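You operate a simulated robot arm through the tools that you are given. There is no shell and no other tool. Be economical: measure what you need, move in short steps, check, and stop when the job is done.

Carry out the task below with a simulated robot arm. There is one attempt and no reset: what you move stays moved.

## Task
Put things in order on the blue-edged bench top. At the end: the green post cap stands where the silver steel cup stood; the blue tin stands on top of the orange tape roll; the silver steel cup stands where the black right chock stood; the black right chock stands where the blue tin stood; whatever was shut is shut again. Leave all else as you found it, and nothing knocked over.

Only the result counts: the job must be done as asked and must still hold three seconds after the hand-in. Knocking over, shifting, dropping, spilling or breaking anything else fails it. A push-on lid holds only when it is set on centred and level and pressed home; a screw cap is set on level and turned clockwise until tight.

## Robot
A 6-joint arm with a two-finger gripper, fixed in place. Base frame: the origin is at the foot of the arm, x ahead of it, y to its left, z up; the work surface is at about z = 0. Readings come in m, rad, newtons and seconds.
With the tool pointing down near the work surface it reaches from about 0.18 to 0.48 m from the base axis. Its first joint turns from -1.152 to 1.152 rad. Payload 1.76 kg.
The TCP is the grasp point between the finger pads, 0.029 m short of the fingertips. In the tool frame z runs along the fingers and y along their closing line. The gripper opens to 0.082 m. The gripper's body begins 0.058 m behind the TCP.
Orientation is that of the tool frame in the base frame, as a unit quaternion [w, x, y, z]. With the fingers straight down and closing along the base's y, the tool's x points along the base's -x, its y along +y and its z along -z.

## Interface
- The arm moves only by the tool arm_command. Its argument "rows" is a list of rows, each a list of 3 entries, a list of its own where there are three numbers: the shift along the base's x, y, z in units of 300 mm (1.0 is 300 mm), then the turn, a rotation vector about the base's x, y, z in units of 60 degrees (1.0 is 60 degrees), then the opening in per cent of the stroke, from 0 (shut) to 100 (fully open). In form: [[[tx, ty, tz], [rx, ry, rz], hand], ...]. A call has 1 to 10 rows; each row is the pose to reach, as a shift and turn from the pose commanded when the call began. A call with a number of a shift or a turn outside -1 to 1 is refused whole. Rows are played at 5 a second. More than 0.05 m and 0.15 rad between two rows, or a gripper value outside its range, and nothing of the call is played. Where a pose cannot be reached the arm comes as near as it can. A force on the tool above 40 N (or 10 N above the force at the start of the call, whichever is more), or a blocked arm, ends the call early, and 0.2 s more pass. Each finger halts on what it meets, pressing with about 26 N; the grip force reading is that of the motor and also rises with nothing between the fingers. The clock runs only during rows and for 0.2 s after the last one: add rows that repeat a pose to give the fingers time. It gives the time, the measured TCP pose, the force on the tool (base axes), the opening and the grip force at its end, in the units of the frame above (readings bear some noise), with the torque about the TCP (base axes, N m) and any sound that the robot's microphone picked up, and new pictures: "views" is both (left out), scene, wrist or none.
- Cameras (640 x 400 px; columns grow to the right, rows downward): "scene" is fixed at [0.0483, 0.3312, 0.4171]; the picture's right is [-0.82, -0.57, 0.00], its down [-0.37, 0.53, -0.76] and it looks along [0.44, -0.62, -0.65] (base axes); focal length 214 px, centre (320, 200). "wrist" rides on the gripper at [0.079, 0.004, -0.089] in the tool frame; the picture's right is [-0.05, 1.00, 0.00], its down [-0.71, -0.04, -0.71] and it looks along [-0.71, -0.04, 0.71] (tool axes); focal length 256 px, centre (320, 200). There is no depth. A picture from a camera that has moved, and an enlarged one, comes with that camera's place and axes in the base frame and with its lens.
- inspect(camera, box): a new picture of the part [left, top, right, bottom] of that camera's present view, enlarged. The clock stands still meanwhile.
- job_done(): hands the job in; it is judged then, once.

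Go step by step. Nothing tells you positions but the pictures and the camera data: compare them with the known pose of the tool, close in by small moves and look again before you grip or let go. The budget is 120 turns and 200 pictures, counting those below and the enlarged ones. Unless the task says otherwise, let go and move clear before handing in.

The tools are called after "Emit:" by a JSON object that holds its "op" and its "data". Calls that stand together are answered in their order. arm_command: Moves the arm, as the interface text tells. Its arguments: {"type":"object","properties":{"rows":{"type":"array","items":{"type":"array"}},"views":{"type":"string","enum":["both","scene","wrist","none"]}},"required":["rows"]} The other tools are called the same way: inspect (camera, box) takes an enlarged picture of a part of a camera's view; job_done () hands the job in.

At the start:

```text
time_s: 0.0
tool_pos: [0.2892, 0.0068, 0.3005]
ee_rot: [0.0, -0.001, 1.0, 0.0]
ft_force: [-0.6, 0.1, -0.7]
moment: [0.01, 0.01, 0.02]
gripper_width: 0.082
finger_force: 0.0
```

scene: 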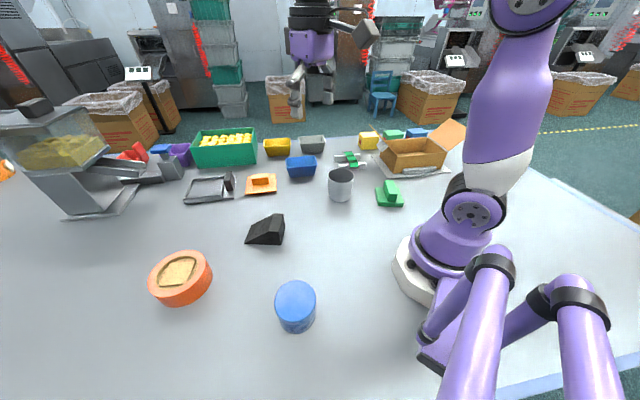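
wrist: 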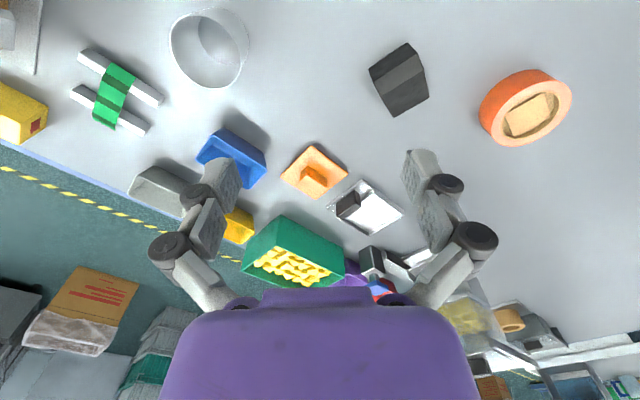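

I see the cup, black chock, blue tin, orange roll and a green object on the bench. I'll enlarge parts of the scene before measuring.

Emit:
{"op": "inspect", "data": {"camera": "scene", "box": [300, 120, 460, 220]}}

Emit:
{"op": "inspect", "data": {"camera": "scene", "box": [130, 200, 340, 340]}}

Emit:
{"op": "inspect", "data": {"camera": "scene", "box": [140, 110, 340, 230]}}

Emit:
{"op": "inspect", "data": {"camera": "wrist", "box": [0, 0, 320, 200]}}

Emit:
{"op": "inspect", "data": {"camera": "wrist", "box": [320, 20, 640, 220]}}

```text
4.00 times, centred on (380, 170) of scene
camera zoom: at [0.0483, 0.3312, 0.4171], right [-0.82, -0.57, 0.0], down [-0.37, 0.53, -0.76], along [0.44, -0.62, -0.65], focal length 858 px, centre (80, 320)
```

zoom: 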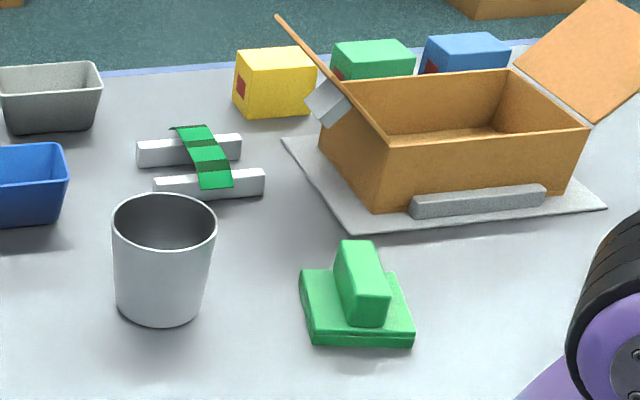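

```text
2.86 times, centred on (235, 270) of scene
camera zoom: at [0.0483, 0.3312, 0.4171], right [-0.82, -0.57, 0.0], down [-0.37, 0.53, -0.76], along [0.44, -0.62, -0.65], focal length 613 px, centre (563, 0)
```

zoom: 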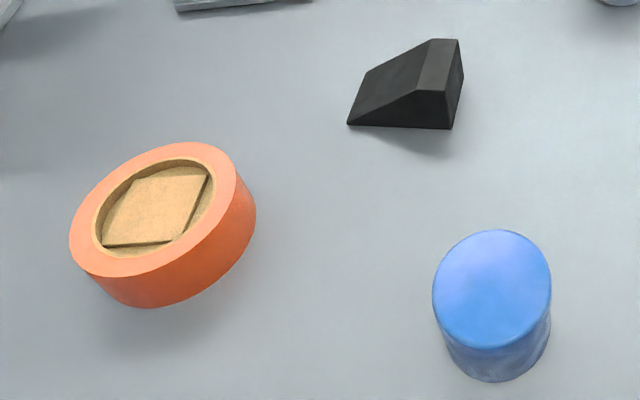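

```text
3.20 times, centred on (240, 170) of scene
camera zoom: at [0.0483, 0.3312, 0.4171], right [-0.82, -0.57, 0.0], down [-0.37, 0.53, -0.76], along [0.44, -0.62, -0.65], focal length 686 px, centre (576, 296)
```

zoom: 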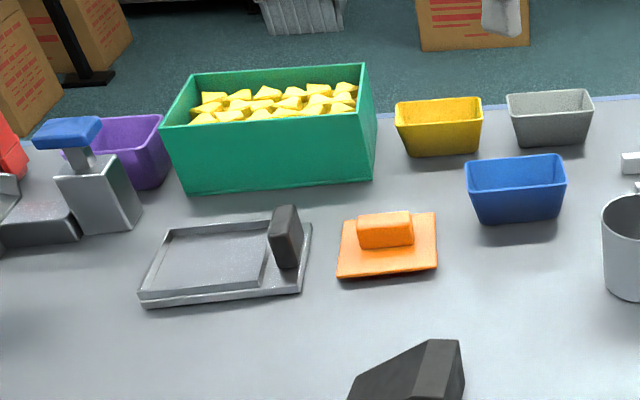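

```text
2.00 times, centred on (160, 100) of wrist
camera zoom: at [0.2086, 0.012, 0.3888], right [0.05, 1.0, 0.0], down [0.71, -0.04, 0.71], along [0.71, -0.04, -0.71], focal length 512 px, centre (640, 400)
```

zoom: 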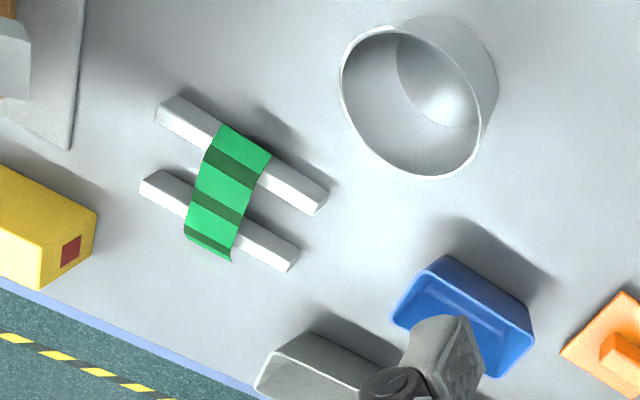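

```text
2.00 times, centred on (480, 120) of wrist
camera zoom: at [0.2086, 0.012, 0.3888], right [0.05, 1.0, 0.0], down [0.71, -0.04, 0.71], along [0.71, -0.04, -0.71], focal length 512 px, centre (0, 360)
```

zoom: 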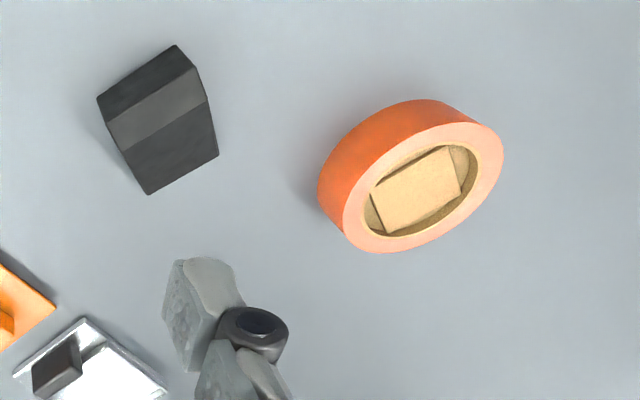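

The tin is at about (0.178, 0.222), the chock at (0.36, 0.121), the cup at (0.292, -0.118), the cap at (0.165, -0.195) and the roll near (0.40, 0.30). I'll move above the tin, starting with the first object to clear.

Emit:
{"op": "arm_command", "data": {"rows": [[[-0.046, 0.09, -0.05], [0, 0, 0.104], 100], [[-0.092, 0.18, -0.1], [0, 0, 0.208], 100], [[-0.139, 0.269, -0.15], [0, 0, 0.312], 100], [[-0.185, 0.358, -0.2], [0, 0, 0.416], 100], [[-0.231, 0.448, -0.25], [0, 0, 0.52], 100], [[-0.278, 0.538, -0.3], [0, 0, 0.624], 100], [[-0.324, 0.627, -0.35], [0, 0, 0.728], 100], [[-0.37, 0.717, -0.4], [0, 0, 0.832], 100], [[-0.37, 0.717, -0.4], [0, 0, 0.832], 100]]}}

```text
time_s: 2.0
tool_pos: [0.175, 0.2229, 0.1792]
ee_rot: [0.001, -0.422, 0.906, 0.001]
ft_force: [0.2, 0.2, -1.0]
moment: [-0.03, 0.01, 0.02]
gripper_width: 0.082
finger_force: 0.2
camera wrist: at [0.1202, 0.1654, 0.2683], right [-0.73, 0.68, 0.0], down [0.48, 0.52, 0.71], along [0.48, 0.52, -0.71], focal length 256 px, centre (320, 200)
```

scene: 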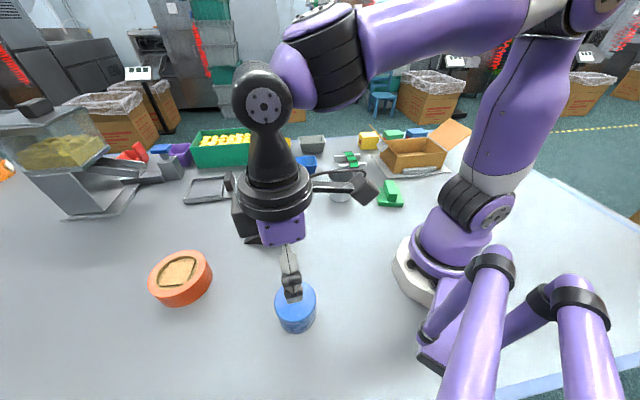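
wrist: 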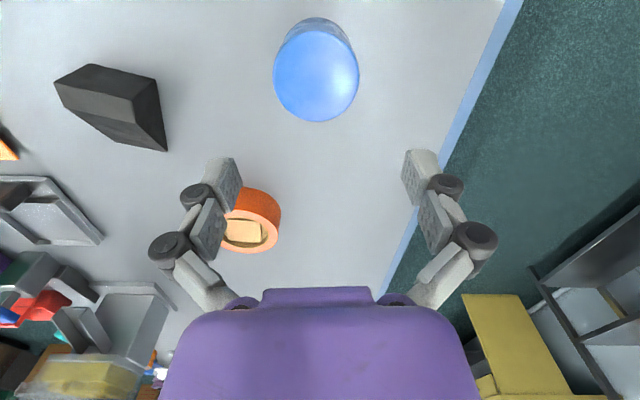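

Emit:
{"op": "inspect", "data": {"camera": "wrist", "box": [240, 0, 400, 130]}}

Emit:
{"op": "inspect", "data": {"camera": "scene", "box": [255, 250, 335, 340]}}

```text
3.08 times, centred on (320, 65) of wrist
camera zoom: at [0.1202, 0.1654, 0.2683], right [-0.73, 0.68, 0.0], down [0.48, 0.52, 0.71], along [0.48, 0.52, -0.71], focal length 788 px, centre (320, 615)
```

zoom: 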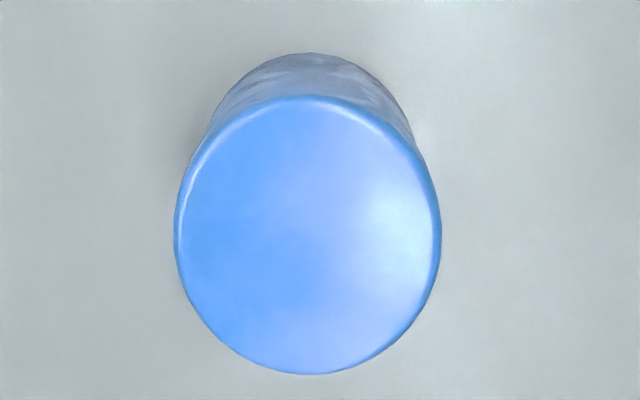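

```text
4.44 times, centred on (295, 295) of scene
camera zoom: at [0.0482, 0.3312, 0.4171], right [-0.82, -0.57, 0.0], down [-0.37, 0.53, -0.76], along [0.44, -0.62, -0.65], focal length 953 px, centre (431, -222)
```

zoom: 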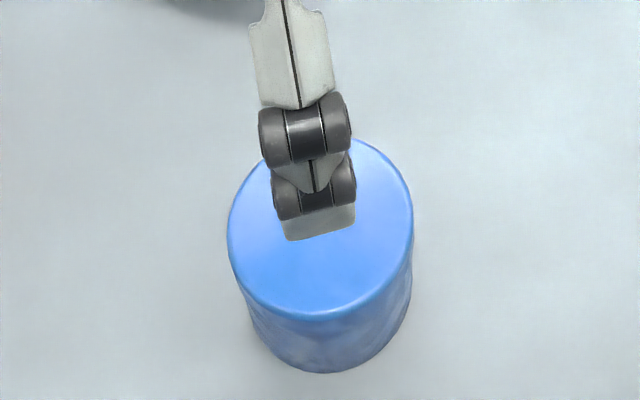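

The tin is centred below the gripper within a few mm. I'll descend to just above its top and check alignment.

Emit:
{"op": "arm_command", "data": {"rows": [[[0, -0.005, -0.1], [0, 0, 0], 100], [[0, -0.005, -0.2], [0, 0, 0], 100], [[0, -0.005, -0.28], [0, 0, 0], 100], [[0, -0.005, -0.28], [0, 0, 0], 100]]}}

```text
time_s: 3.0
tool_pos: [0.1773, 0.2201, 0.0959]
ee_rot: [0.001, -0.422, 0.906, 0.0]
ft_force: [0.1, 0.2, 1.2]
moment: [0.03, 0.0, -0.03]
gripper_width: 0.082
finger_force: 0.1
camera wrist: at [0.1218, 0.1639, 0.1849], right [-0.73, 0.68, 0.0], down [0.48, 0.52, 0.71], along [0.48, 0.52, -0.71], focal length 256 px, centre (320, 200)
```

scene: 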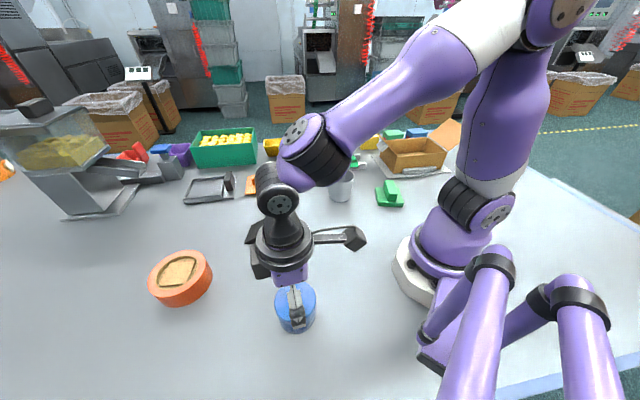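
wrist: 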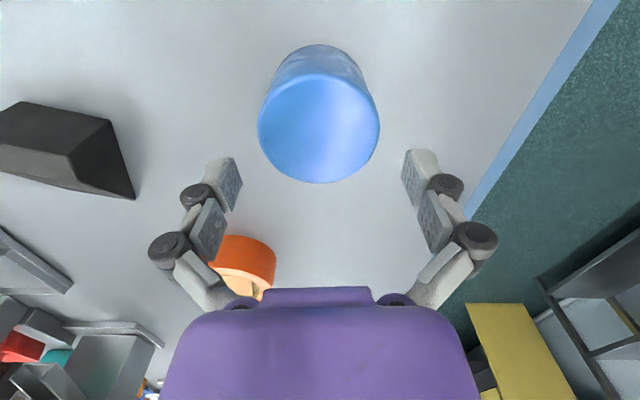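

Emit:
{"op": "arm_command", "data": {"rows": [[[-0.009, 0, -0.09], [0, 0, 0], 100], [[-0.009, 0, -0.184], [0, 0, 0], 100], [[-0.009, 0, -0.184], [0, 0, 0], 100], [[-0.009, 0, -0.184], [0, 0, 0], 50], [[-0.009, 0, -0.184], [0, 0, 0], 50], [[-0.009, 0, -0.184], [0, 0, 0], 50]]}}

```text
time_s: 4.4
tool_pos: [0.1747, 0.221, 0.04]
ee_rot: [0.001, -0.421, 0.907, 0.001]
ft_force: [1.6, 2.8, 5.6]
moment: [-0.02, -0.23, 0.05]
gripper_width: 0.0687
finger_force: 26.1
camera wrist: at [0.1194, 0.1646, 0.1296], right [-0.73, 0.68, 0.0], down [0.48, 0.52, 0.71], along [0.48, 0.52, -0.71], focal length 256 px, centre (320, 200)
```

scene: 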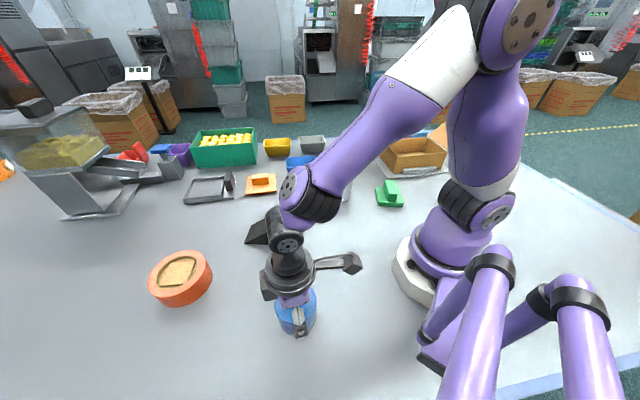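
wrist: 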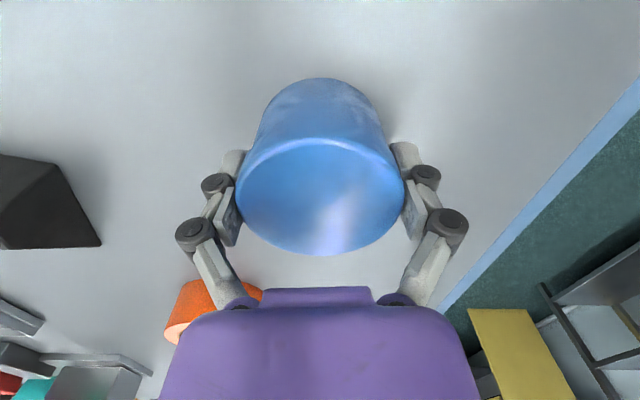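

The tin is held near its centre (0.175, 0.221), height about 0.056. I'll lift it and look at the roll from the side of the grip.

Emit:
{"op": "arm_command", "data": {"rows": [[[0, 0, 0.05], [0, 0, 0], 50], [[0, 0, 0.2], [0, 0, 0.05], 50], [[0, 0, 0.35], [0, 0, 0.12], 50], [[0.03, 0, 0.5], [0, 0, 0.2], 50], [[0.06, 0, 0.62], [0, 0, 0.28], 50], [[0.1, 0, 0.7], [0, 0, 0.28], 50], [[0.1, 0, 0.7], [0, 0, 0.28], 50]]}}

```text
time_s: 6.0
tool_pos: [0.205, 0.2199, 0.2512]
ee_rot: [0.001, -0.549, 0.836, 0.0]
ft_force: [-0.1, -0.3, -1.9]
moment: [-0.03, 0.02, 0.02]
gripper_width: 0.0682
finger_force: 25.8
camera wrist: at [0.169, 0.1505, 0.3399], right [-0.9, 0.44, 0.0], down [0.31, 0.63, 0.71], along [0.31, 0.63, -0.71], focal length 256 px, centre (320, 200)
```

scene: 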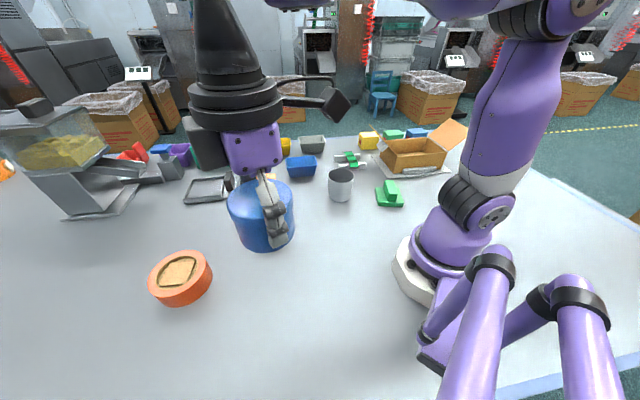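
wrist: 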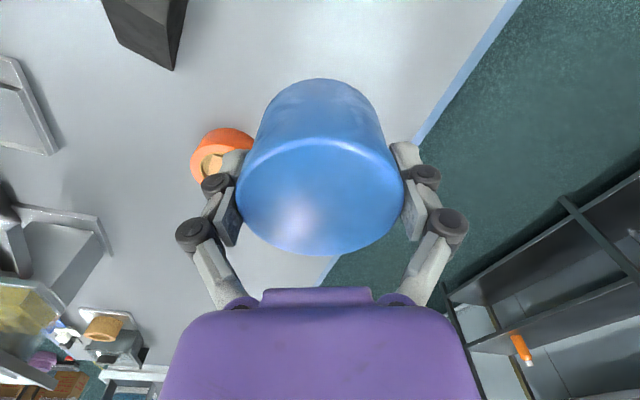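

Emit:
{"op": "arm_command", "data": {"rows": [[[0, 0.09, -0.1], [0, 0, 0], 50], [[0, 0.18, -0.2], [0, 0, 0], 50], [[0, 0.267, -0.3], [0, 0, 0], 50], [[0, 0.267, -0.3], [0, 0, 0], 50]], "views": "wrist"}}

Emit:
{"op": "inspect", "data": {"camera": "wrist", "box": [60, 80, 260, 240]}}

Emit:
{"op": "inspect", "data": {"camera": "scene", "box": [130, 230, 230, 320]}}

```text
time_s: 7.0
tool_pos: [0.2082, 0.2993, 0.1592]
ee_rot: [0.001, -0.55, 0.835, 0.0]
ft_force: [0.4, -0.4, -1.2]
moment: [0.01, -0.03, 0.01]
gripper_width: 0.0682
finger_force: 26.0
camera wrist: at [0.1715, 0.2297, 0.2485], right [-0.9, 0.44, 0.0], down [0.31, 0.63, 0.71], along [0.31, 0.63, -0.71], focal length 256 px, centre (320, 200)
```

wrist: 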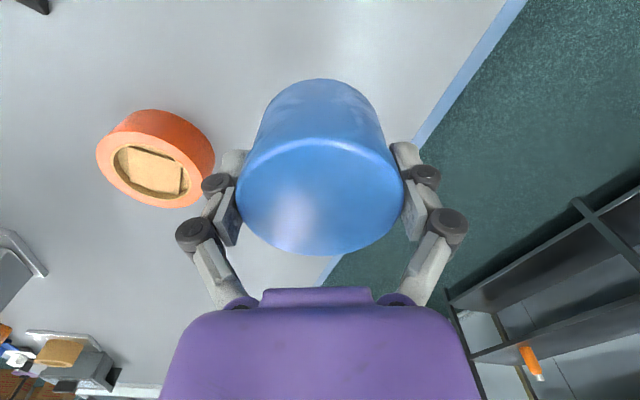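

```text
2.50 times, centred on (160, 160) of wrist
camera zoom: at [0.1715, 0.2297, 0.2485], right [-0.9, 0.44, 0.0], down [0.31, 0.63, 0.71], along [0.31, 0.63, -0.71], focal length 640 px, centre (720, 300)
```

zoom: 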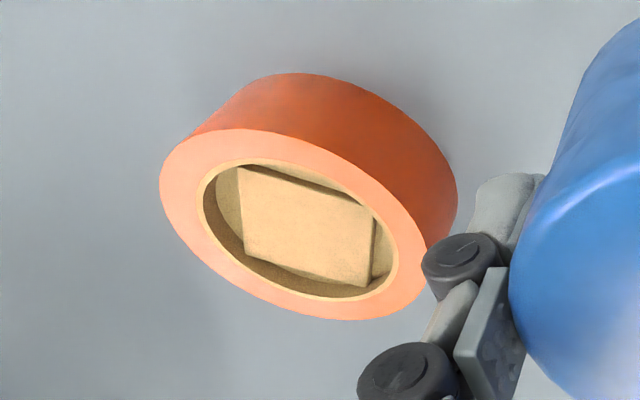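

```text
4.44 times, centred on (180, 275) of scene
camera zoom: at [0.0483, 0.3312, 0.4171], right [-0.82, -0.57, 0.0], down [-0.37, 0.53, -0.76], along [0.44, -0.62, -0.65], focal length 953 px, centre (942, -133)
```

zoom: 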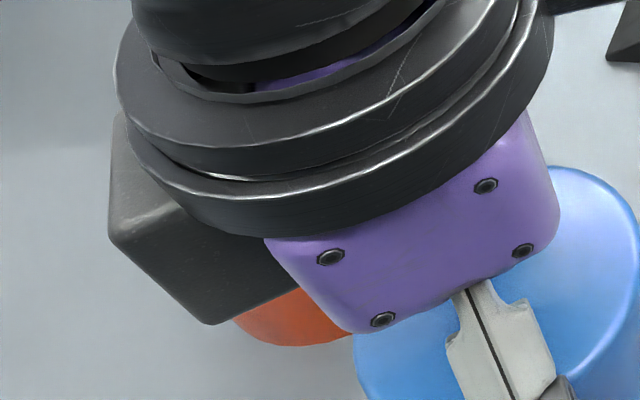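

Emit:
{"op": "inspect", "data": {"camera": "wrist", "box": [116, 128, 196, 208]}}

```text
5.00 times, centred on (156, 168) of wrist
camera zoom: at [0.1715, 0.2297, 0.2485], right [-0.9, 0.44, 0.0], down [0.31, 0.63, 0.71], along [0.31, 0.63, -0.71], focal length 1280 px, centre (1140, 360)
```

zoom: 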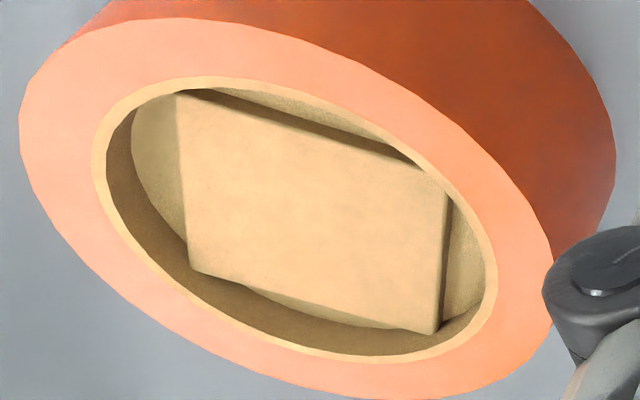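

The roll is centred near (0.402, 0.303) with its top at about 0.039 and a block nearly flush inside the core. I'll carry the tin above it and check the reach.

Emit:
{"op": "arm_command", "data": {"rows": [[[0.11, 0.002, -0.02], [0, 0, -0.08], 50], [[0.22, 0.004, -0.04], [0, 0, -0.16], 50], [[0.33, 0.006, -0.06], [0, 0, -0.25], 50], [[0.44, 0.008, -0.08], [0, 0, -0.33], 50], [[0.55, 0.01, -0.1], [0, 0, -0.41], 50], [[0.647, 0.013, -0.113], [0, 0, -0.49], 50], [[0.647, 0.013, -0.113], [0, 0, -0.49], 50], [[0.647, 0.013, -0.113], [0, 0, -0.49], 50]]}}

```text
time_s: 8.8
tool_pos: [0.3817, 0.2711, 0.115]
ee_rot: [0.001, -0.32, 0.948, 0.0]
ft_force: [1.0, 0.0, -2.1]
moment: [-0.03, -0.01, 0.01]
gripper_width: 0.0683
finger_force: 25.7
out of reach, approached as far as the arm can: row 5, 6, 7, 8
camera wrist: at [0.3157, 0.2282, 0.2037], right [-0.56, 0.83, 0.0], down [0.58, 0.4, 0.71], along [0.58, 0.4, -0.71], focal length 256 px, centre (320, 200)
```

scene: 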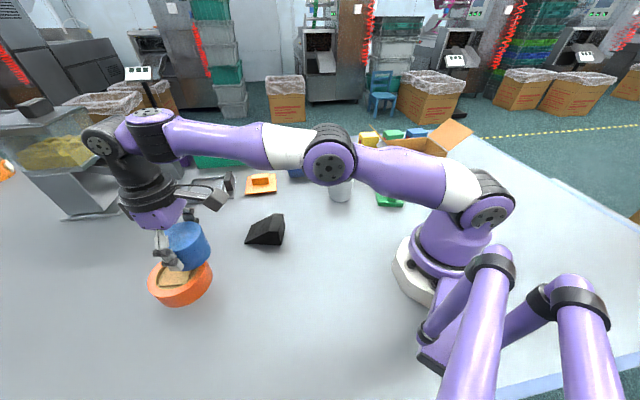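
wrist: 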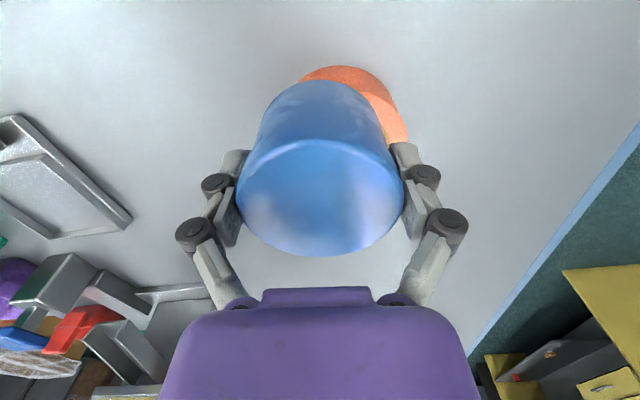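

The straight-down reach stops at a radius of 0.468, about 35 mm short. I'll set the tin down on open bench and regrasp it with the tool pitched outward, so it can be placed upright further out.

Emit:
{"op": "arm_command", "data": {"rows": [[[-0.09, -0.07, 0], [0, 0, 0], 50], [[-0.19, -0.14, 0], [0, 0, 0], 50], [[-0.29, -0.21, 0], [0, 0, 0], 50], [[-0.383, -0.283, 0], [0, 0, 0], 50], [[-0.383, -0.283, 0], [0, 0, 0], 50]]}}

```text
time_s: 10.0
tool_pos: [0.2668, 0.1861, 0.1149]
ee_rot: [0.001, -0.319, 0.948, 0.0]
ft_force: [0.6, -0.6, -1.7]
moment: [-0.01, 0.02, -0.01]
gripper_width: 0.0687
finger_force: 25.8
camera wrist: at [0.2011, 0.1418, 0.2032], right [-0.56, 0.83, 0.0], down [0.58, 0.4, 0.71], along [0.58, 0.4, -0.71], focal length 256 px, centre (320, 200)
```

scene: 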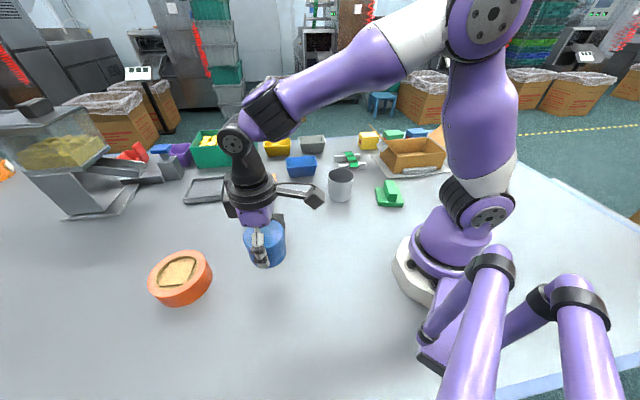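
wrist: 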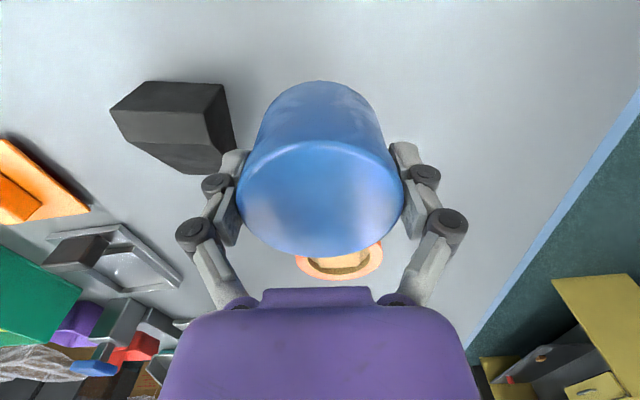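

Emit:
{"op": "arm_command", "data": {"rows": [[[0, 0.083, -0.05], [0, 0, 0], 50], [[0, 0.15, -0.12], [0, 0, 0], 50], [[0, 0.15, -0.2], [0, 0, 0], 50], [[0, 0.15, -0.24], [0, 0, 0], 50], [[0, 0.15, -0.248], [0, 0, 0], 50], [[0, 0.15, -0.248], [0, 0, 0], 50]], "views": "none"}}

```text
time_s: 11.4
tool_pos: [0.2676, 0.2319, 0.0401]
ee_rot: [0.001, -0.32, 0.948, 0.002]
ft_force: [-3.7, 1.6, 15.8]
moment: [0.04, 0.01, -0.14]
gripper_width: 0.0683
finger_force: 25.8
```

Emit:
{"op": "arm_command", "data": {"rows": [[[0, 0, 0], [0, 0, 0], 100], [[0, 0, 0], [0, 0, 0], 100], [[0, 0, 0.006], [0.063, -0.083, 0], 100], [[0, 0, 0.006], [0.126, -0.166, 0], 100], [[0, 0, 0.006], [0.189, -0.249, 0], 100], [[0, 0, 0.006], [0.252, -0.332, 0], 100], [[0, 0, 0.006], [0.252, -0.332, 0], 100]]}}

```text
time_s: 13.0
tool_pos: [0.2677, 0.2316, 0.0405]
ee_rot: [0.206, -0.313, 0.925, 0.07]
ft_force: [-0.1, 0.3, -0.3]
moment: [0.01, -0.02, -0.02]
gripper_width: 0.0822
finger_force: 0.0
camera wrist: at [0.1767, 0.1701, 0.0879], right [-0.57, 0.82, 0.02], down [0.29, 0.18, 0.94], along [0.77, 0.54, -0.34], focal length 256 px, centre (320, 200)
```

scene: 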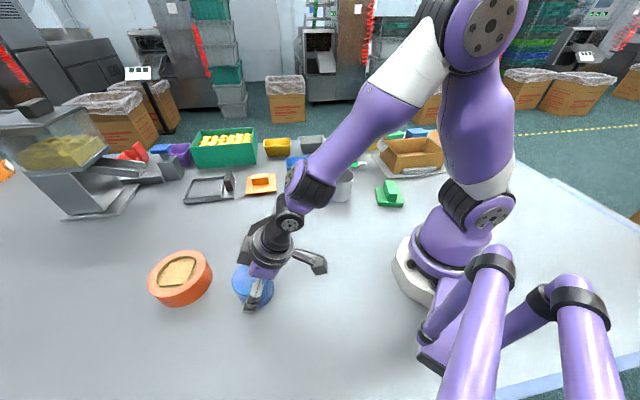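
wrist: 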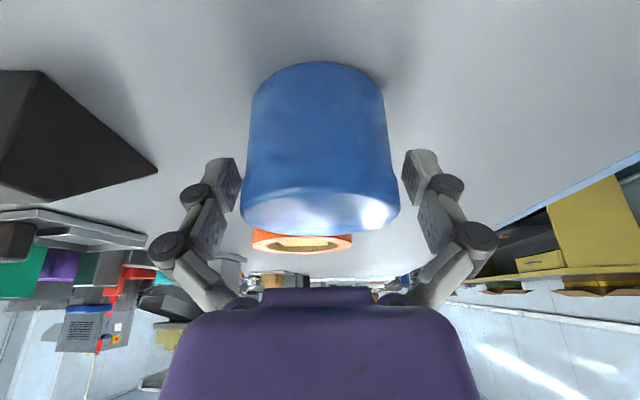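

Emit:
{"op": "arm_command", "data": {"rows": [[[0, 0, 0], [0, 0, 0], 50], [[0, 0, 0], [0, 0, 0], 50], [[0, 0, 0], [0, 0, 0], 50], [[0, 0, 0.06], [0, 0, 0], 50], [[0, 0, 0.15], [0, 0, 0], 50], [[0.06, 0.03, 0.25], [0, 0, 0], 50], [[0.2, 0.09, 0.25], [0, 0, 0], 50], [[0.3, 0.15, 0.25], [0, 0, 0], 50], [[0.3, 0.15, 0.25], [0, 0, 0], 50]]}}

```text
time_s: 15.0
tool_pos: [0.3579, 0.274, 0.116]
ee_rot: [0.206, -0.311, 0.925, 0.069]
ft_force: [0.1, 0.4, -2.2]
moment: [-0.03, -0.01, 0.0]
gripper_width: 0.0681
finger_force: 26.0
camera wrist: at [0.2673, 0.213, 0.1637], right [-0.57, 0.82, 0.02], down [0.29, 0.18, 0.94], along [0.77, 0.54, -0.34], focal length 256 px, centre (320, 200)
```

scene: 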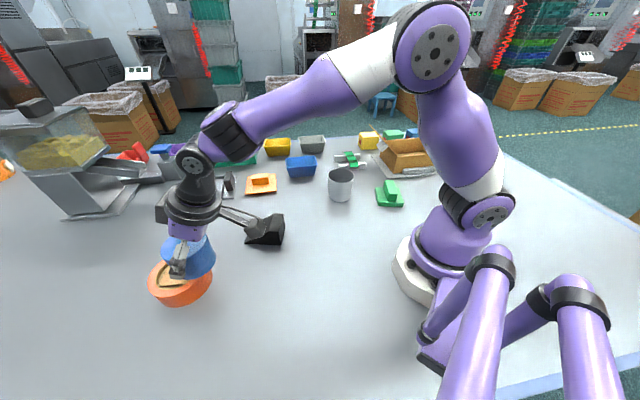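
wrist: 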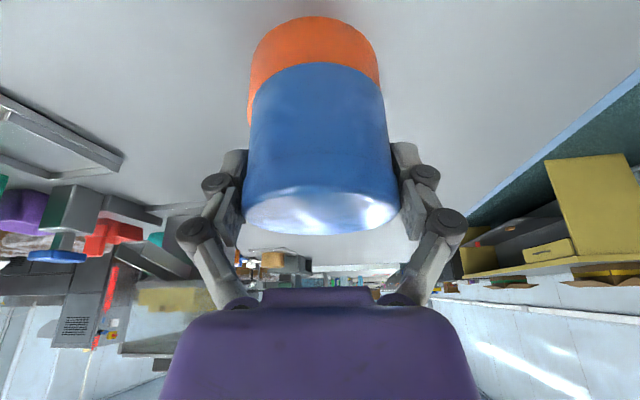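

Emit:
{"op": "arm_command", "data": {"rows": [[[0.075, 0.05, 0], [0, 0, 0], 50], [[0.147, 0.097, -0.03], [0, 0, 0], 50], [[0.147, 0.097, -0.06], [0, 0, 0], 50], [[0.147, 0.097, -0.06], [0, 0, 0], 50]]}}

Emit:
{"op": "inspect", "data": {"camera": "scene", "box": [120, 200, 260, 320]}}

```text
time_s: 16.0
tool_pos: [0.4014, 0.3043, 0.0976]
ee_rot: [0.206, -0.313, 0.925, 0.069]
ft_force: [0.1, 0.1, -1.6]
moment: [-0.01, 0.0, 0.02]
gripper_width: 0.068
finger_force: 25.9
camera wrist: at [0.3119, 0.2438, 0.1447], right [-0.57, 0.82, 0.02], down [0.29, 0.18, 0.94], along [0.77, 0.54, -0.34], focal length 256 px, centre (320, 200)
```

scene: 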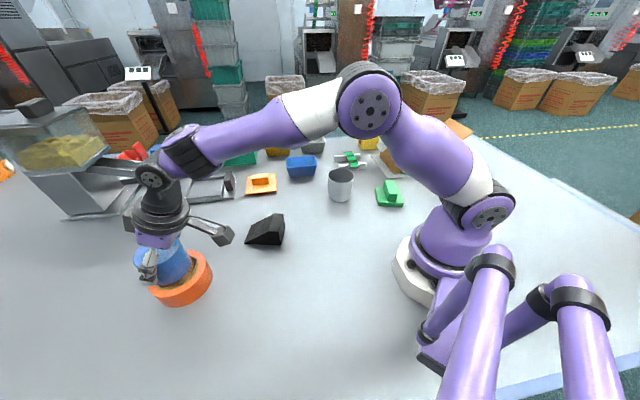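
wrist: 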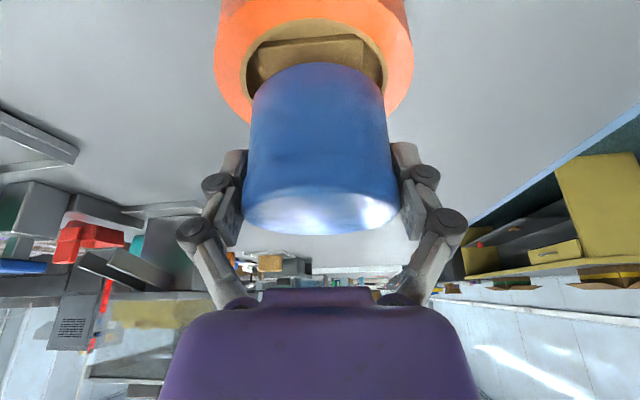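

```text
3.33 times, centred on (190, 260) of scene
camera zoom: at [0.0483, 0.3312, 0.4171], right [-0.82, -0.57, 0.0], down [-0.37, 0.53, -0.76], along [0.44, -0.62, -0.65], focal length 715 px, centre (753, 0)
```

zoom: 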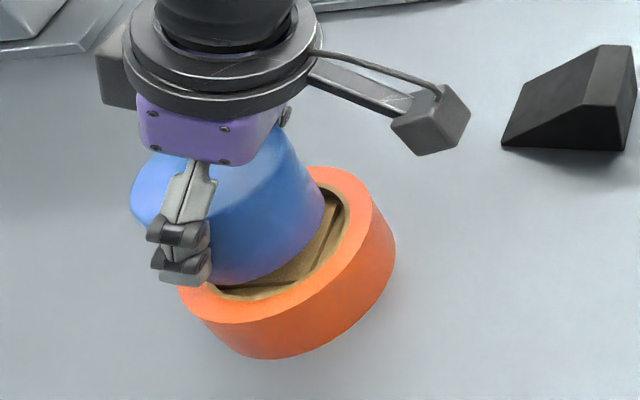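

Emit:
{"op": "arm_command", "data": {"rows": [[[0.002, -0.003, -0.03], [0, 0, 0], 50], [[0.002, -0.003, -0.052], [0, 0, 0], 50], [[0.002, -0.003, -0.052], [0, 0, 0], 50]]}}

Emit:
{"op": "inspect", "data": {"camera": "scene", "box": [120, 210, 240, 320]}}

Emit:
{"op": "inspect", "data": {"camera": "wrist", "box": [210, 0, 420, 130]}}

```text
time_s: 16.8
tool_pos: [0.4021, 0.3072, 0.0841]
ee_rot: [0.209, -0.312, 0.924, 0.071]
ft_force: [3.6, 4.3, 16.5]
moment: [0.23, -0.19, -0.12]
gripper_width: 0.0682
finger_force: 25.6
camera wrist: at [0.3122, 0.244, 0.13], right [-0.57, 0.82, 0.02], down [0.29, 0.17, 0.94], along [0.77, 0.54, -0.34], focal length 256 px, centre (320, 200)
```

scene: 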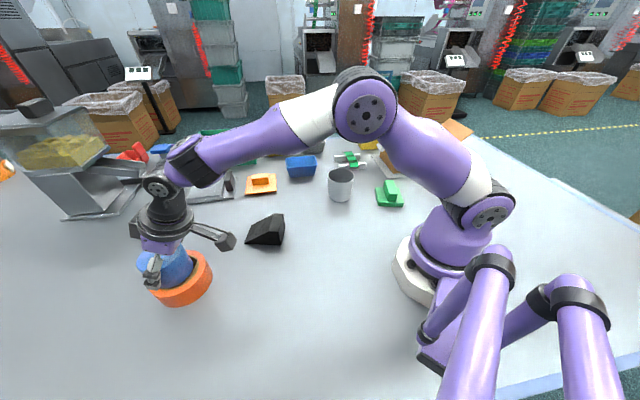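
wrist: 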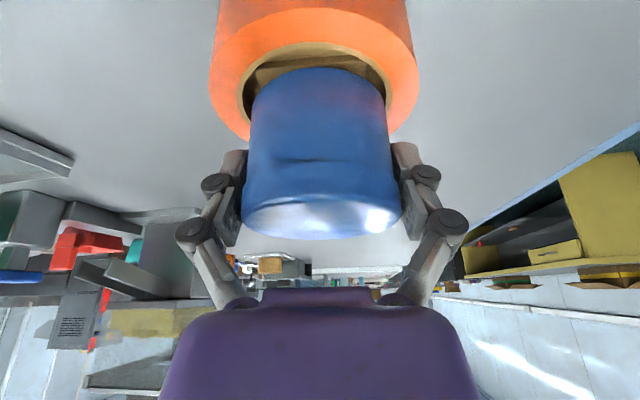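

```text
3.64 times, centred on (180, 265) of scene
camera zoom: at [0.0482, 0.3312, 0.4172], right [-0.82, -0.57, 0.0], down [-0.37, 0.53, -0.76], along [0.44, -0.62, -0.65], focal length 780 px, centre (829, -36)
```

zoom: 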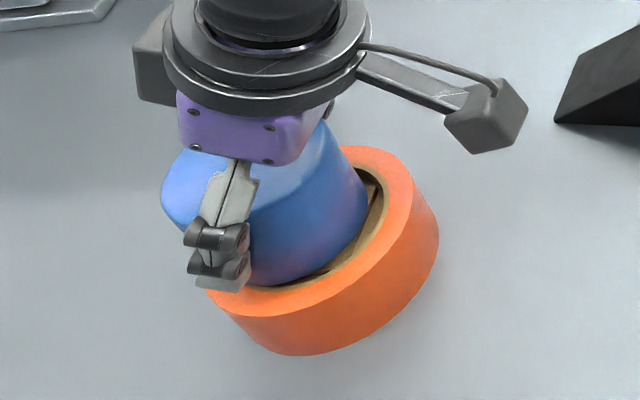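

```text
3.05 times, centred on (315, 65) of wrist
camera zoom: at [0.3122, 0.244, 0.13], right [-0.57, 0.82, 0.02], down [0.29, 0.17, 0.94], along [0.77, 0.54, -0.34], focal length 780 px, centre (335, 611)
```

zoom: 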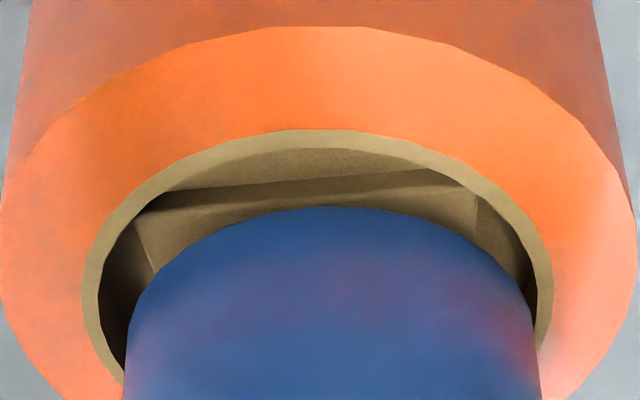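

The tin touched the far rim: it is about 7 mm too far out, and the roll's top is nearer 0.043. I'll lift slightly, correct and look.

Emit:
{"op": "arm_command", "data": {"rows": [[[0, 0, 0.03], [0, 0, 0], 50], [[-0.015, -0.006, 0.045], [0, 0, 0], 50], [[-0.015, -0.006, 0.035], [0, 0, 0], 50], [[-0.015, -0.006, 0.035], [0, 0, 0], 50]], "views": "none"}}

Emit:
{"op": "inspect", "data": {"camera": "scene", "box": [120, 210, 240, 320]}}

Emit:
{"op": "inspect", "data": {"camera": "wrist", "box": [210, 0, 420, 130]}}

```text
time_s: 17.8
tool_pos: [0.398, 0.3025, 0.0915]
ee_rot: [0.205, -0.312, 0.925, 0.069]
ft_force: [0.1, -0.4, -1.4]
moment: [-0.02, 0.01, -0.04]
gripper_width: 0.068
finger_force: 25.7
```

```text
3.64 times, centred on (180, 265) of scene
camera zoom: at [0.0483, 0.3312, 0.4171], right [-0.82, -0.57, 0.0], down [-0.37, 0.53, -0.76], along [0.44, -0.62, -0.65], focal length 780 px, centre (829, -36)
```

zoom: 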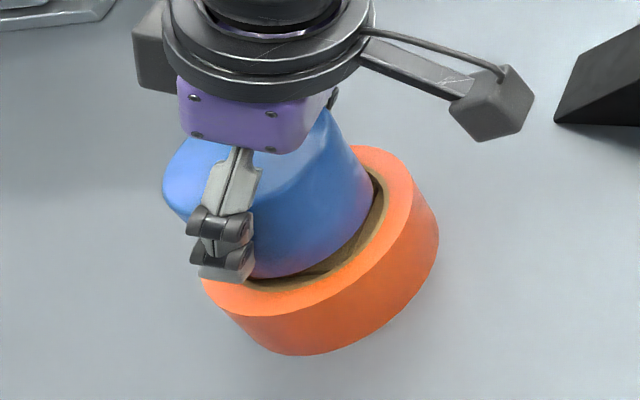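

```text
3.05 times, centred on (315, 65) of wrist
camera zoom: at [0.3078, 0.2412, 0.1391], right [-0.57, 0.82, 0.02], down [0.29, 0.18, 0.94], along [0.77, 0.54, -0.34], focal length 780 px, centre (335, 611)
```

zoom: 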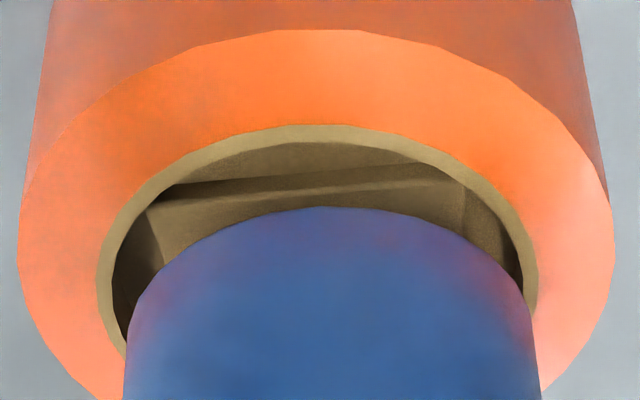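

Emit:
{"op": "arm_command", "data": {"rows": [[[0.004, -0.006, 0], [0, 0, 0], 50], [[0.004, -0.006, -0.015], [0, 0, 0], 50], [[0.004, -0.006, -0.022], [0, 0, 0], 50], [[0.004, -0.006, -0.029], [0, 0, 0], 50], [[0.004, -0.006, -0.029], [0, 0, 0], 50]], "views": "none"}}

Emit:
{"op": "inspect", "data": {"camera": "scene", "box": [120, 210, 240, 320]}}

Emit:
{"op": "inspect", "data": {"camera": "wrist", "box": [210, 0, 420, 130]}}

```text
time_s: 19.0
tool_pos: [0.3996, 0.3035, 0.0842]
ee_rot: [0.207, -0.312, 0.925, 0.069]
ft_force: [-0.6, -0.6, 5.2]
moment: [0.16, -0.13, 0.01]
gripper_width: 0.0682
finger_force: 26.2
```

```text
3.64 times, centred on (180, 265) of scene
camera zoom: at [0.0482, 0.3312, 0.4171], right [-0.82, -0.57, 0.0], down [-0.37, 0.53, -0.76], along [0.44, -0.62, -0.65], focal length 780 px, centre (829, -36)
```

zoom: 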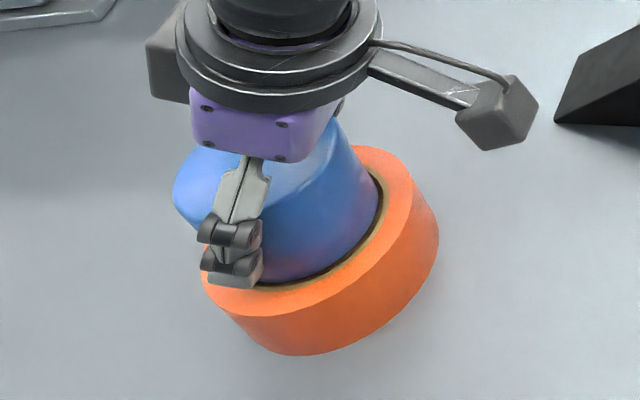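

```text
3.05 times, centred on (315, 65) of wrist
camera zoom: at [0.309, 0.2403, 0.1308], right [-0.57, 0.82, 0.02], down [0.29, 0.18, 0.94], along [0.77, 0.54, -0.34], focal length 780 px, centre (335, 611)
```

zoom: 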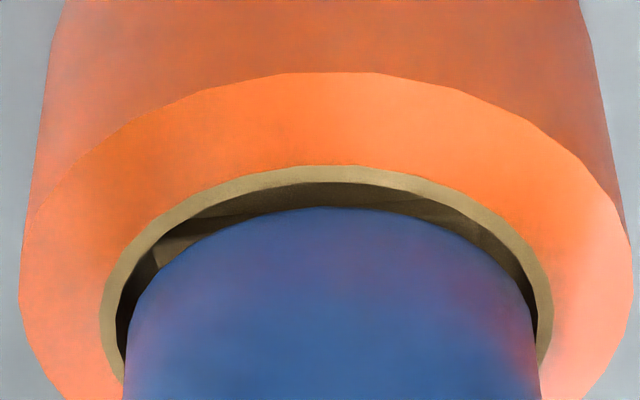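

Emit:
{"op": "arm_command", "data": {"rows": [[[0, 0, 0.015], [0, 0, 0], 50], [[-0.01, -0.0075, 0.015], [0, 0, 0], 50], [[-0.01, -0.0075, 0.005], [0, 0, 0], 50], [[-0.01, -0.0075, 0], [0, 0, 0], 50], [[-0.01, -0.0075, -0.004], [0, 0, 0], 50], [[-0.01, -0.0075, -0.008], [0, 0, 0], 50], [[-0.01, -0.0075, -0.008], [0, 0, 0], 50]], "views": "none"}}

Emit:
{"op": "inspect", "data": {"camera": "scene", "box": [120, 210, 240, 320]}}

Emit:
{"op": "inspect", "data": {"camera": "wrist", "box": [210, 0, 420, 130]}}

```text
time_s: 20.6
tool_pos: [0.3964, 0.2994, 0.0817]
ee_rot: [0.208, -0.312, 0.924, 0.07]
ft_force: [-0.2, -0.4, 17.2]
moment: [0.08, -0.11, -0.01]
gripper_width: 0.0681
finger_force: 25.7
```

```text
3.64 times, centred on (180, 265) of scene
camera zoom: at [0.0482, 0.3312, 0.4172], right [-0.82, -0.57, 0.0], down [-0.37, 0.53, -0.76], along [0.44, -0.62, -0.65], focal length 780 px, centre (829, -36)
```

zoom: 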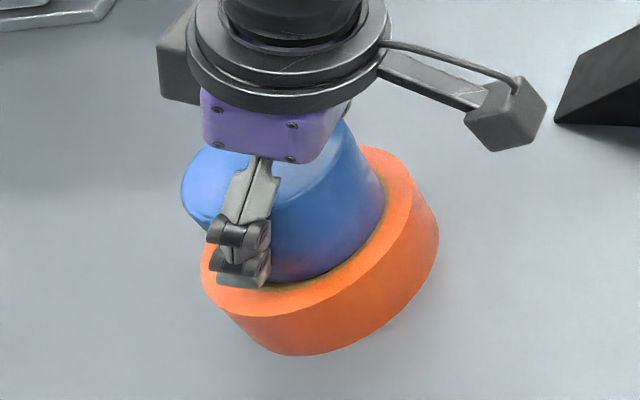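

```text
3.05 times, centred on (315, 65) of wrist
camera zoom: at [0.3064, 0.2381, 0.1297], right [-0.57, 0.82, 0.02], down [0.29, 0.17, 0.94], along [0.77, 0.54, -0.34], focal length 780 px, centre (335, 611)
```

zoom: 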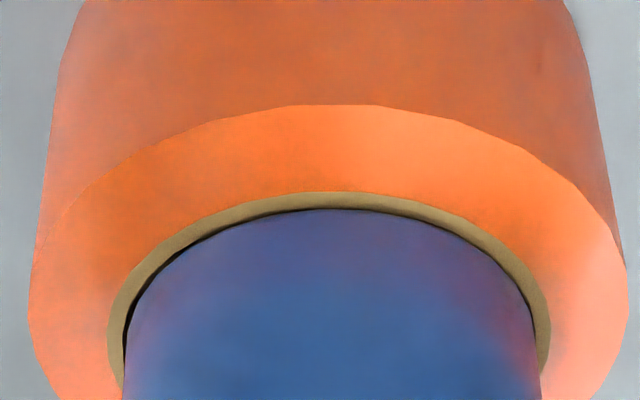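

Tin is centred on the roll and bears load (17 N). I'll ease off, open, and rise clear.

Emit:
{"op": "arm_command", "data": {"rows": [[[0, 0, 0.005], [0, 0, 0], 50], [[0, 0, 0.005], [0, 0, 0], 100], [[0, 0, 0.005], [0, 0, 0], 100], [[0, 0, 0.005], [0, 0, 0], 100], [[0, 0, 0.06], [0, 0, 0], 100], [[0, 0, 0.15], [0, 0, 0], 100], [[-0.05, -0.03, 0.28], [0, 0, 0], 100], [[-0.1, -0.06, 0.4], [0, 0, 0], 100], [[-0.1, -0.06, 0.4], [0, 0, 0], 100]]}}

Emit:
{"op": "inspect", "data": {"camera": "scene", "box": [120, 210, 240, 320]}}

```text
time_s: 22.6
tool_pos: [0.3653, 0.2813, 0.2033]
ee_rot: [0.205, -0.312, 0.925, 0.069]
ft_force: [0.2, 0.5, 0.0]
moment: [0.02, 0.01, 0.01]
gripper_width: 0.0821
finger_force: 0.0
camera wrist: at [0.2743, 0.22, 0.2505], right [-0.57, 0.82, 0.02], down [0.29, 0.18, 0.94], along [0.77, 0.54, -0.34], focal length 256 px, centre (320, 200)
```

scene: 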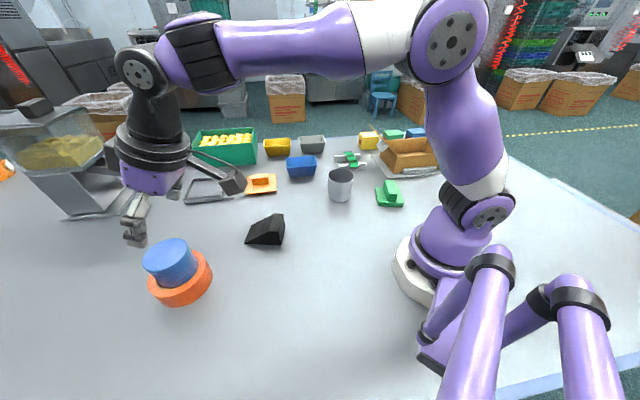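
wrist: 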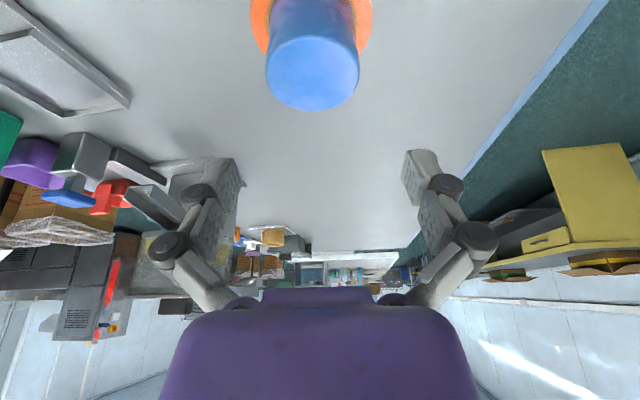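

```text
3.64 times, centred on (180, 265) of scene
camera zoom: at [0.0482, 0.3312, 0.4171], right [-0.82, -0.57, 0.0], down [-0.37, 0.53, -0.76], along [0.44, -0.62, -0.65], focal length 780 px, centre (829, -36)
```

zoom: 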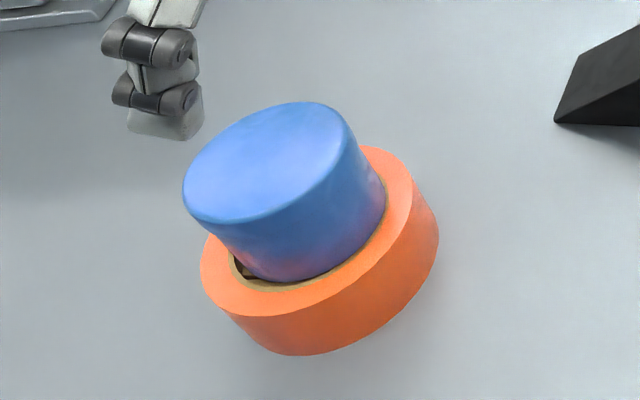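

The tin stands on the roll and the roll hasn't shifted. Next is the chock: centre about (0.361, 0.121), long axis about 32°, tall end toward the robot. I'll level the tool and move above it.

Emit:
{"op": "arm_command", "data": {"rows": [[[-0.01, -0.1, 0], [-0.063, 0.083, 0], 100], [[-0.02, -0.2, 0], [-0.126, 0.166, 0], 100], [[-0.03, -0.3, -0.02], [-0.189, 0.249, 0], 100], [[-0.04, -0.42, -0.06], [-0.252, 0.332, 0], 100], [[-0.048, -0.553, -0.12], [-0.252, 0.332, 0], 100], [[-0.048, -0.553, -0.17], [-0.252, 0.332, 0], 100], [[-0.048, -0.553, -0.17], [-0.252, 0.332, 0], 100]]}}

```text
time_s: 24.2
tool_pos: [0.3514, 0.1166, 0.1499]
ee_rot: [0.0, -0.32, 0.947, 0.0]
ft_force: [-0.5, 0.7, -0.3]
moment: [0.0, -0.02, 0.04]
gripper_width: 0.082
finger_force: 0.0
camera wrist: at [0.2851, 0.0728, 0.2388], right [-0.56, 0.83, 0.0], down [0.58, 0.4, 0.71], along [0.58, 0.4, -0.71], focal length 256 px, centre (320, 200)
```

scene: 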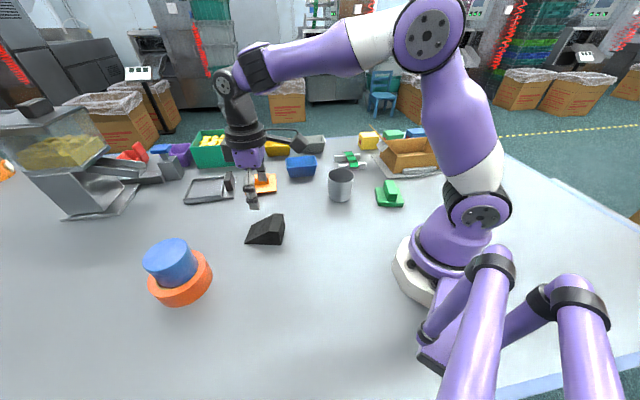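
wrist: 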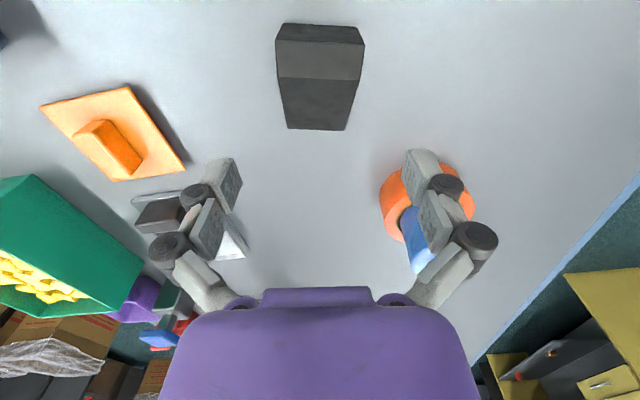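

Emit:
{"op": "arm_command", "data": {"rows": [[[-0.011, -0.005, -0.08], [0, 0, -0.045], 100], [[-0.011, -0.005, -0.18], [0, 0, -0.09], 100], [[-0.011, -0.005, -0.28], [0, 0, -0.09], 100], [[-0.011, -0.005, -0.37], [0, 0, -0.09], 100], [[-0.011, -0.005, -0.386], [0, 0, -0.09], 100], [[-0.011, -0.005, -0.386], [0, 0, -0.09], 100]]}}

```text
time_s: 25.6
tool_pos: [0.3496, 0.1131, 0.0346]
ee_rot: [0.0, -0.274, 0.962, -0.001]
ft_force: [-0.4, 0.4, 0.2]
moment: [0.03, 0.0, 0.02]
gripper_width: 0.0823
finger_force: 0.0
camera wrist: at [0.2793, 0.0772, 0.1235], right [-0.48, 0.88, 0.0], down [0.62, 0.34, 0.71], along [0.62, 0.34, -0.71], focal length 256 px, centre (320, 200)
```

scene: 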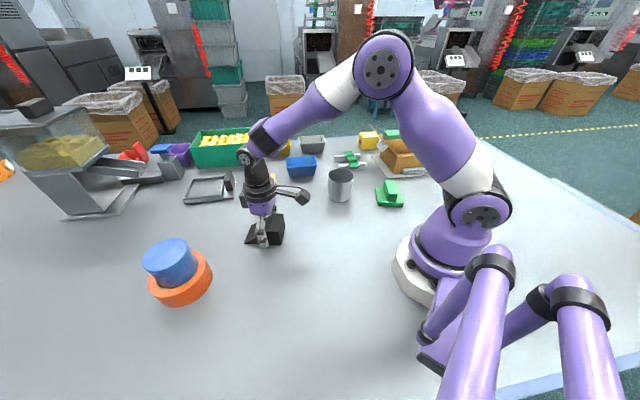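
wrist: 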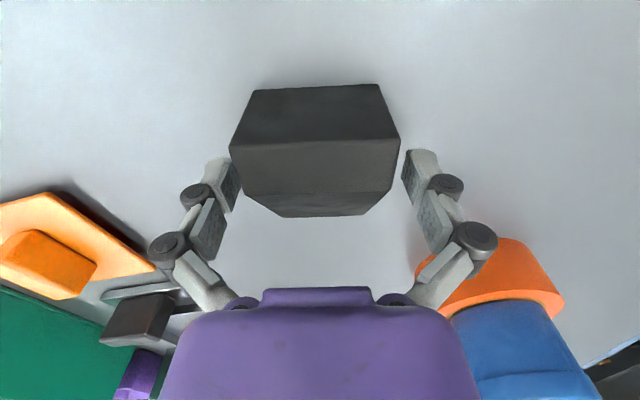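

Emit:
{"op": "arm_command", "data": {"rows": [[[0, 0, 0], [0, 0, 0], 40], [[0, 0, 0], [0, 0, 0], 40], [[0, 0, 0], [0, 0, 0], 40], [[0, 0, 0.05], [0, 0, 0], 40], [[0, 0, 0.2], [0, 0, 0], 40], [[0, 0, 0.3], [0, 0, 0], 40], [[0, 0, 0.3], [0, 0, 0], 40]]}}

```text
time_s: 27.2
tool_pos: [0.3488, 0.112, 0.1246]
ee_rot: [0.0, -0.275, 0.961, 0.001]
ft_force: [-0.3, -0.3, -1.4]
moment: [0.03, 0.01, 0.0]
gripper_width: 0.0595
finger_force: 25.9
camera wrist: at [0.2792, 0.0751, 0.2139], right [-0.48, 0.88, 0.0], down [0.62, 0.34, 0.71], along [0.62, 0.34, -0.71], focal length 256 px, centre (320, 200)
```

scene: 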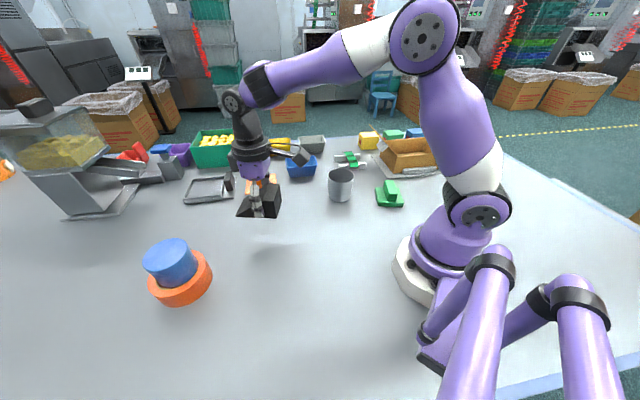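
wrist: 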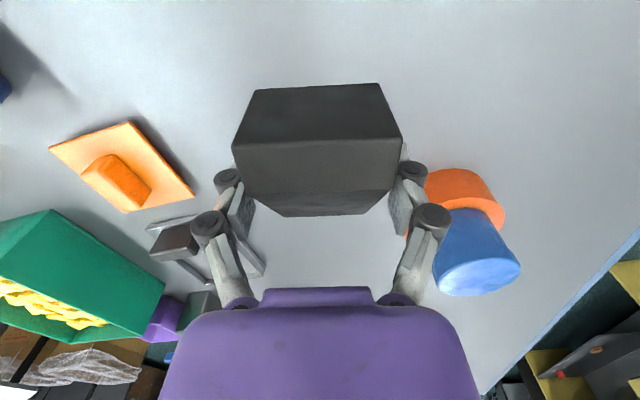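

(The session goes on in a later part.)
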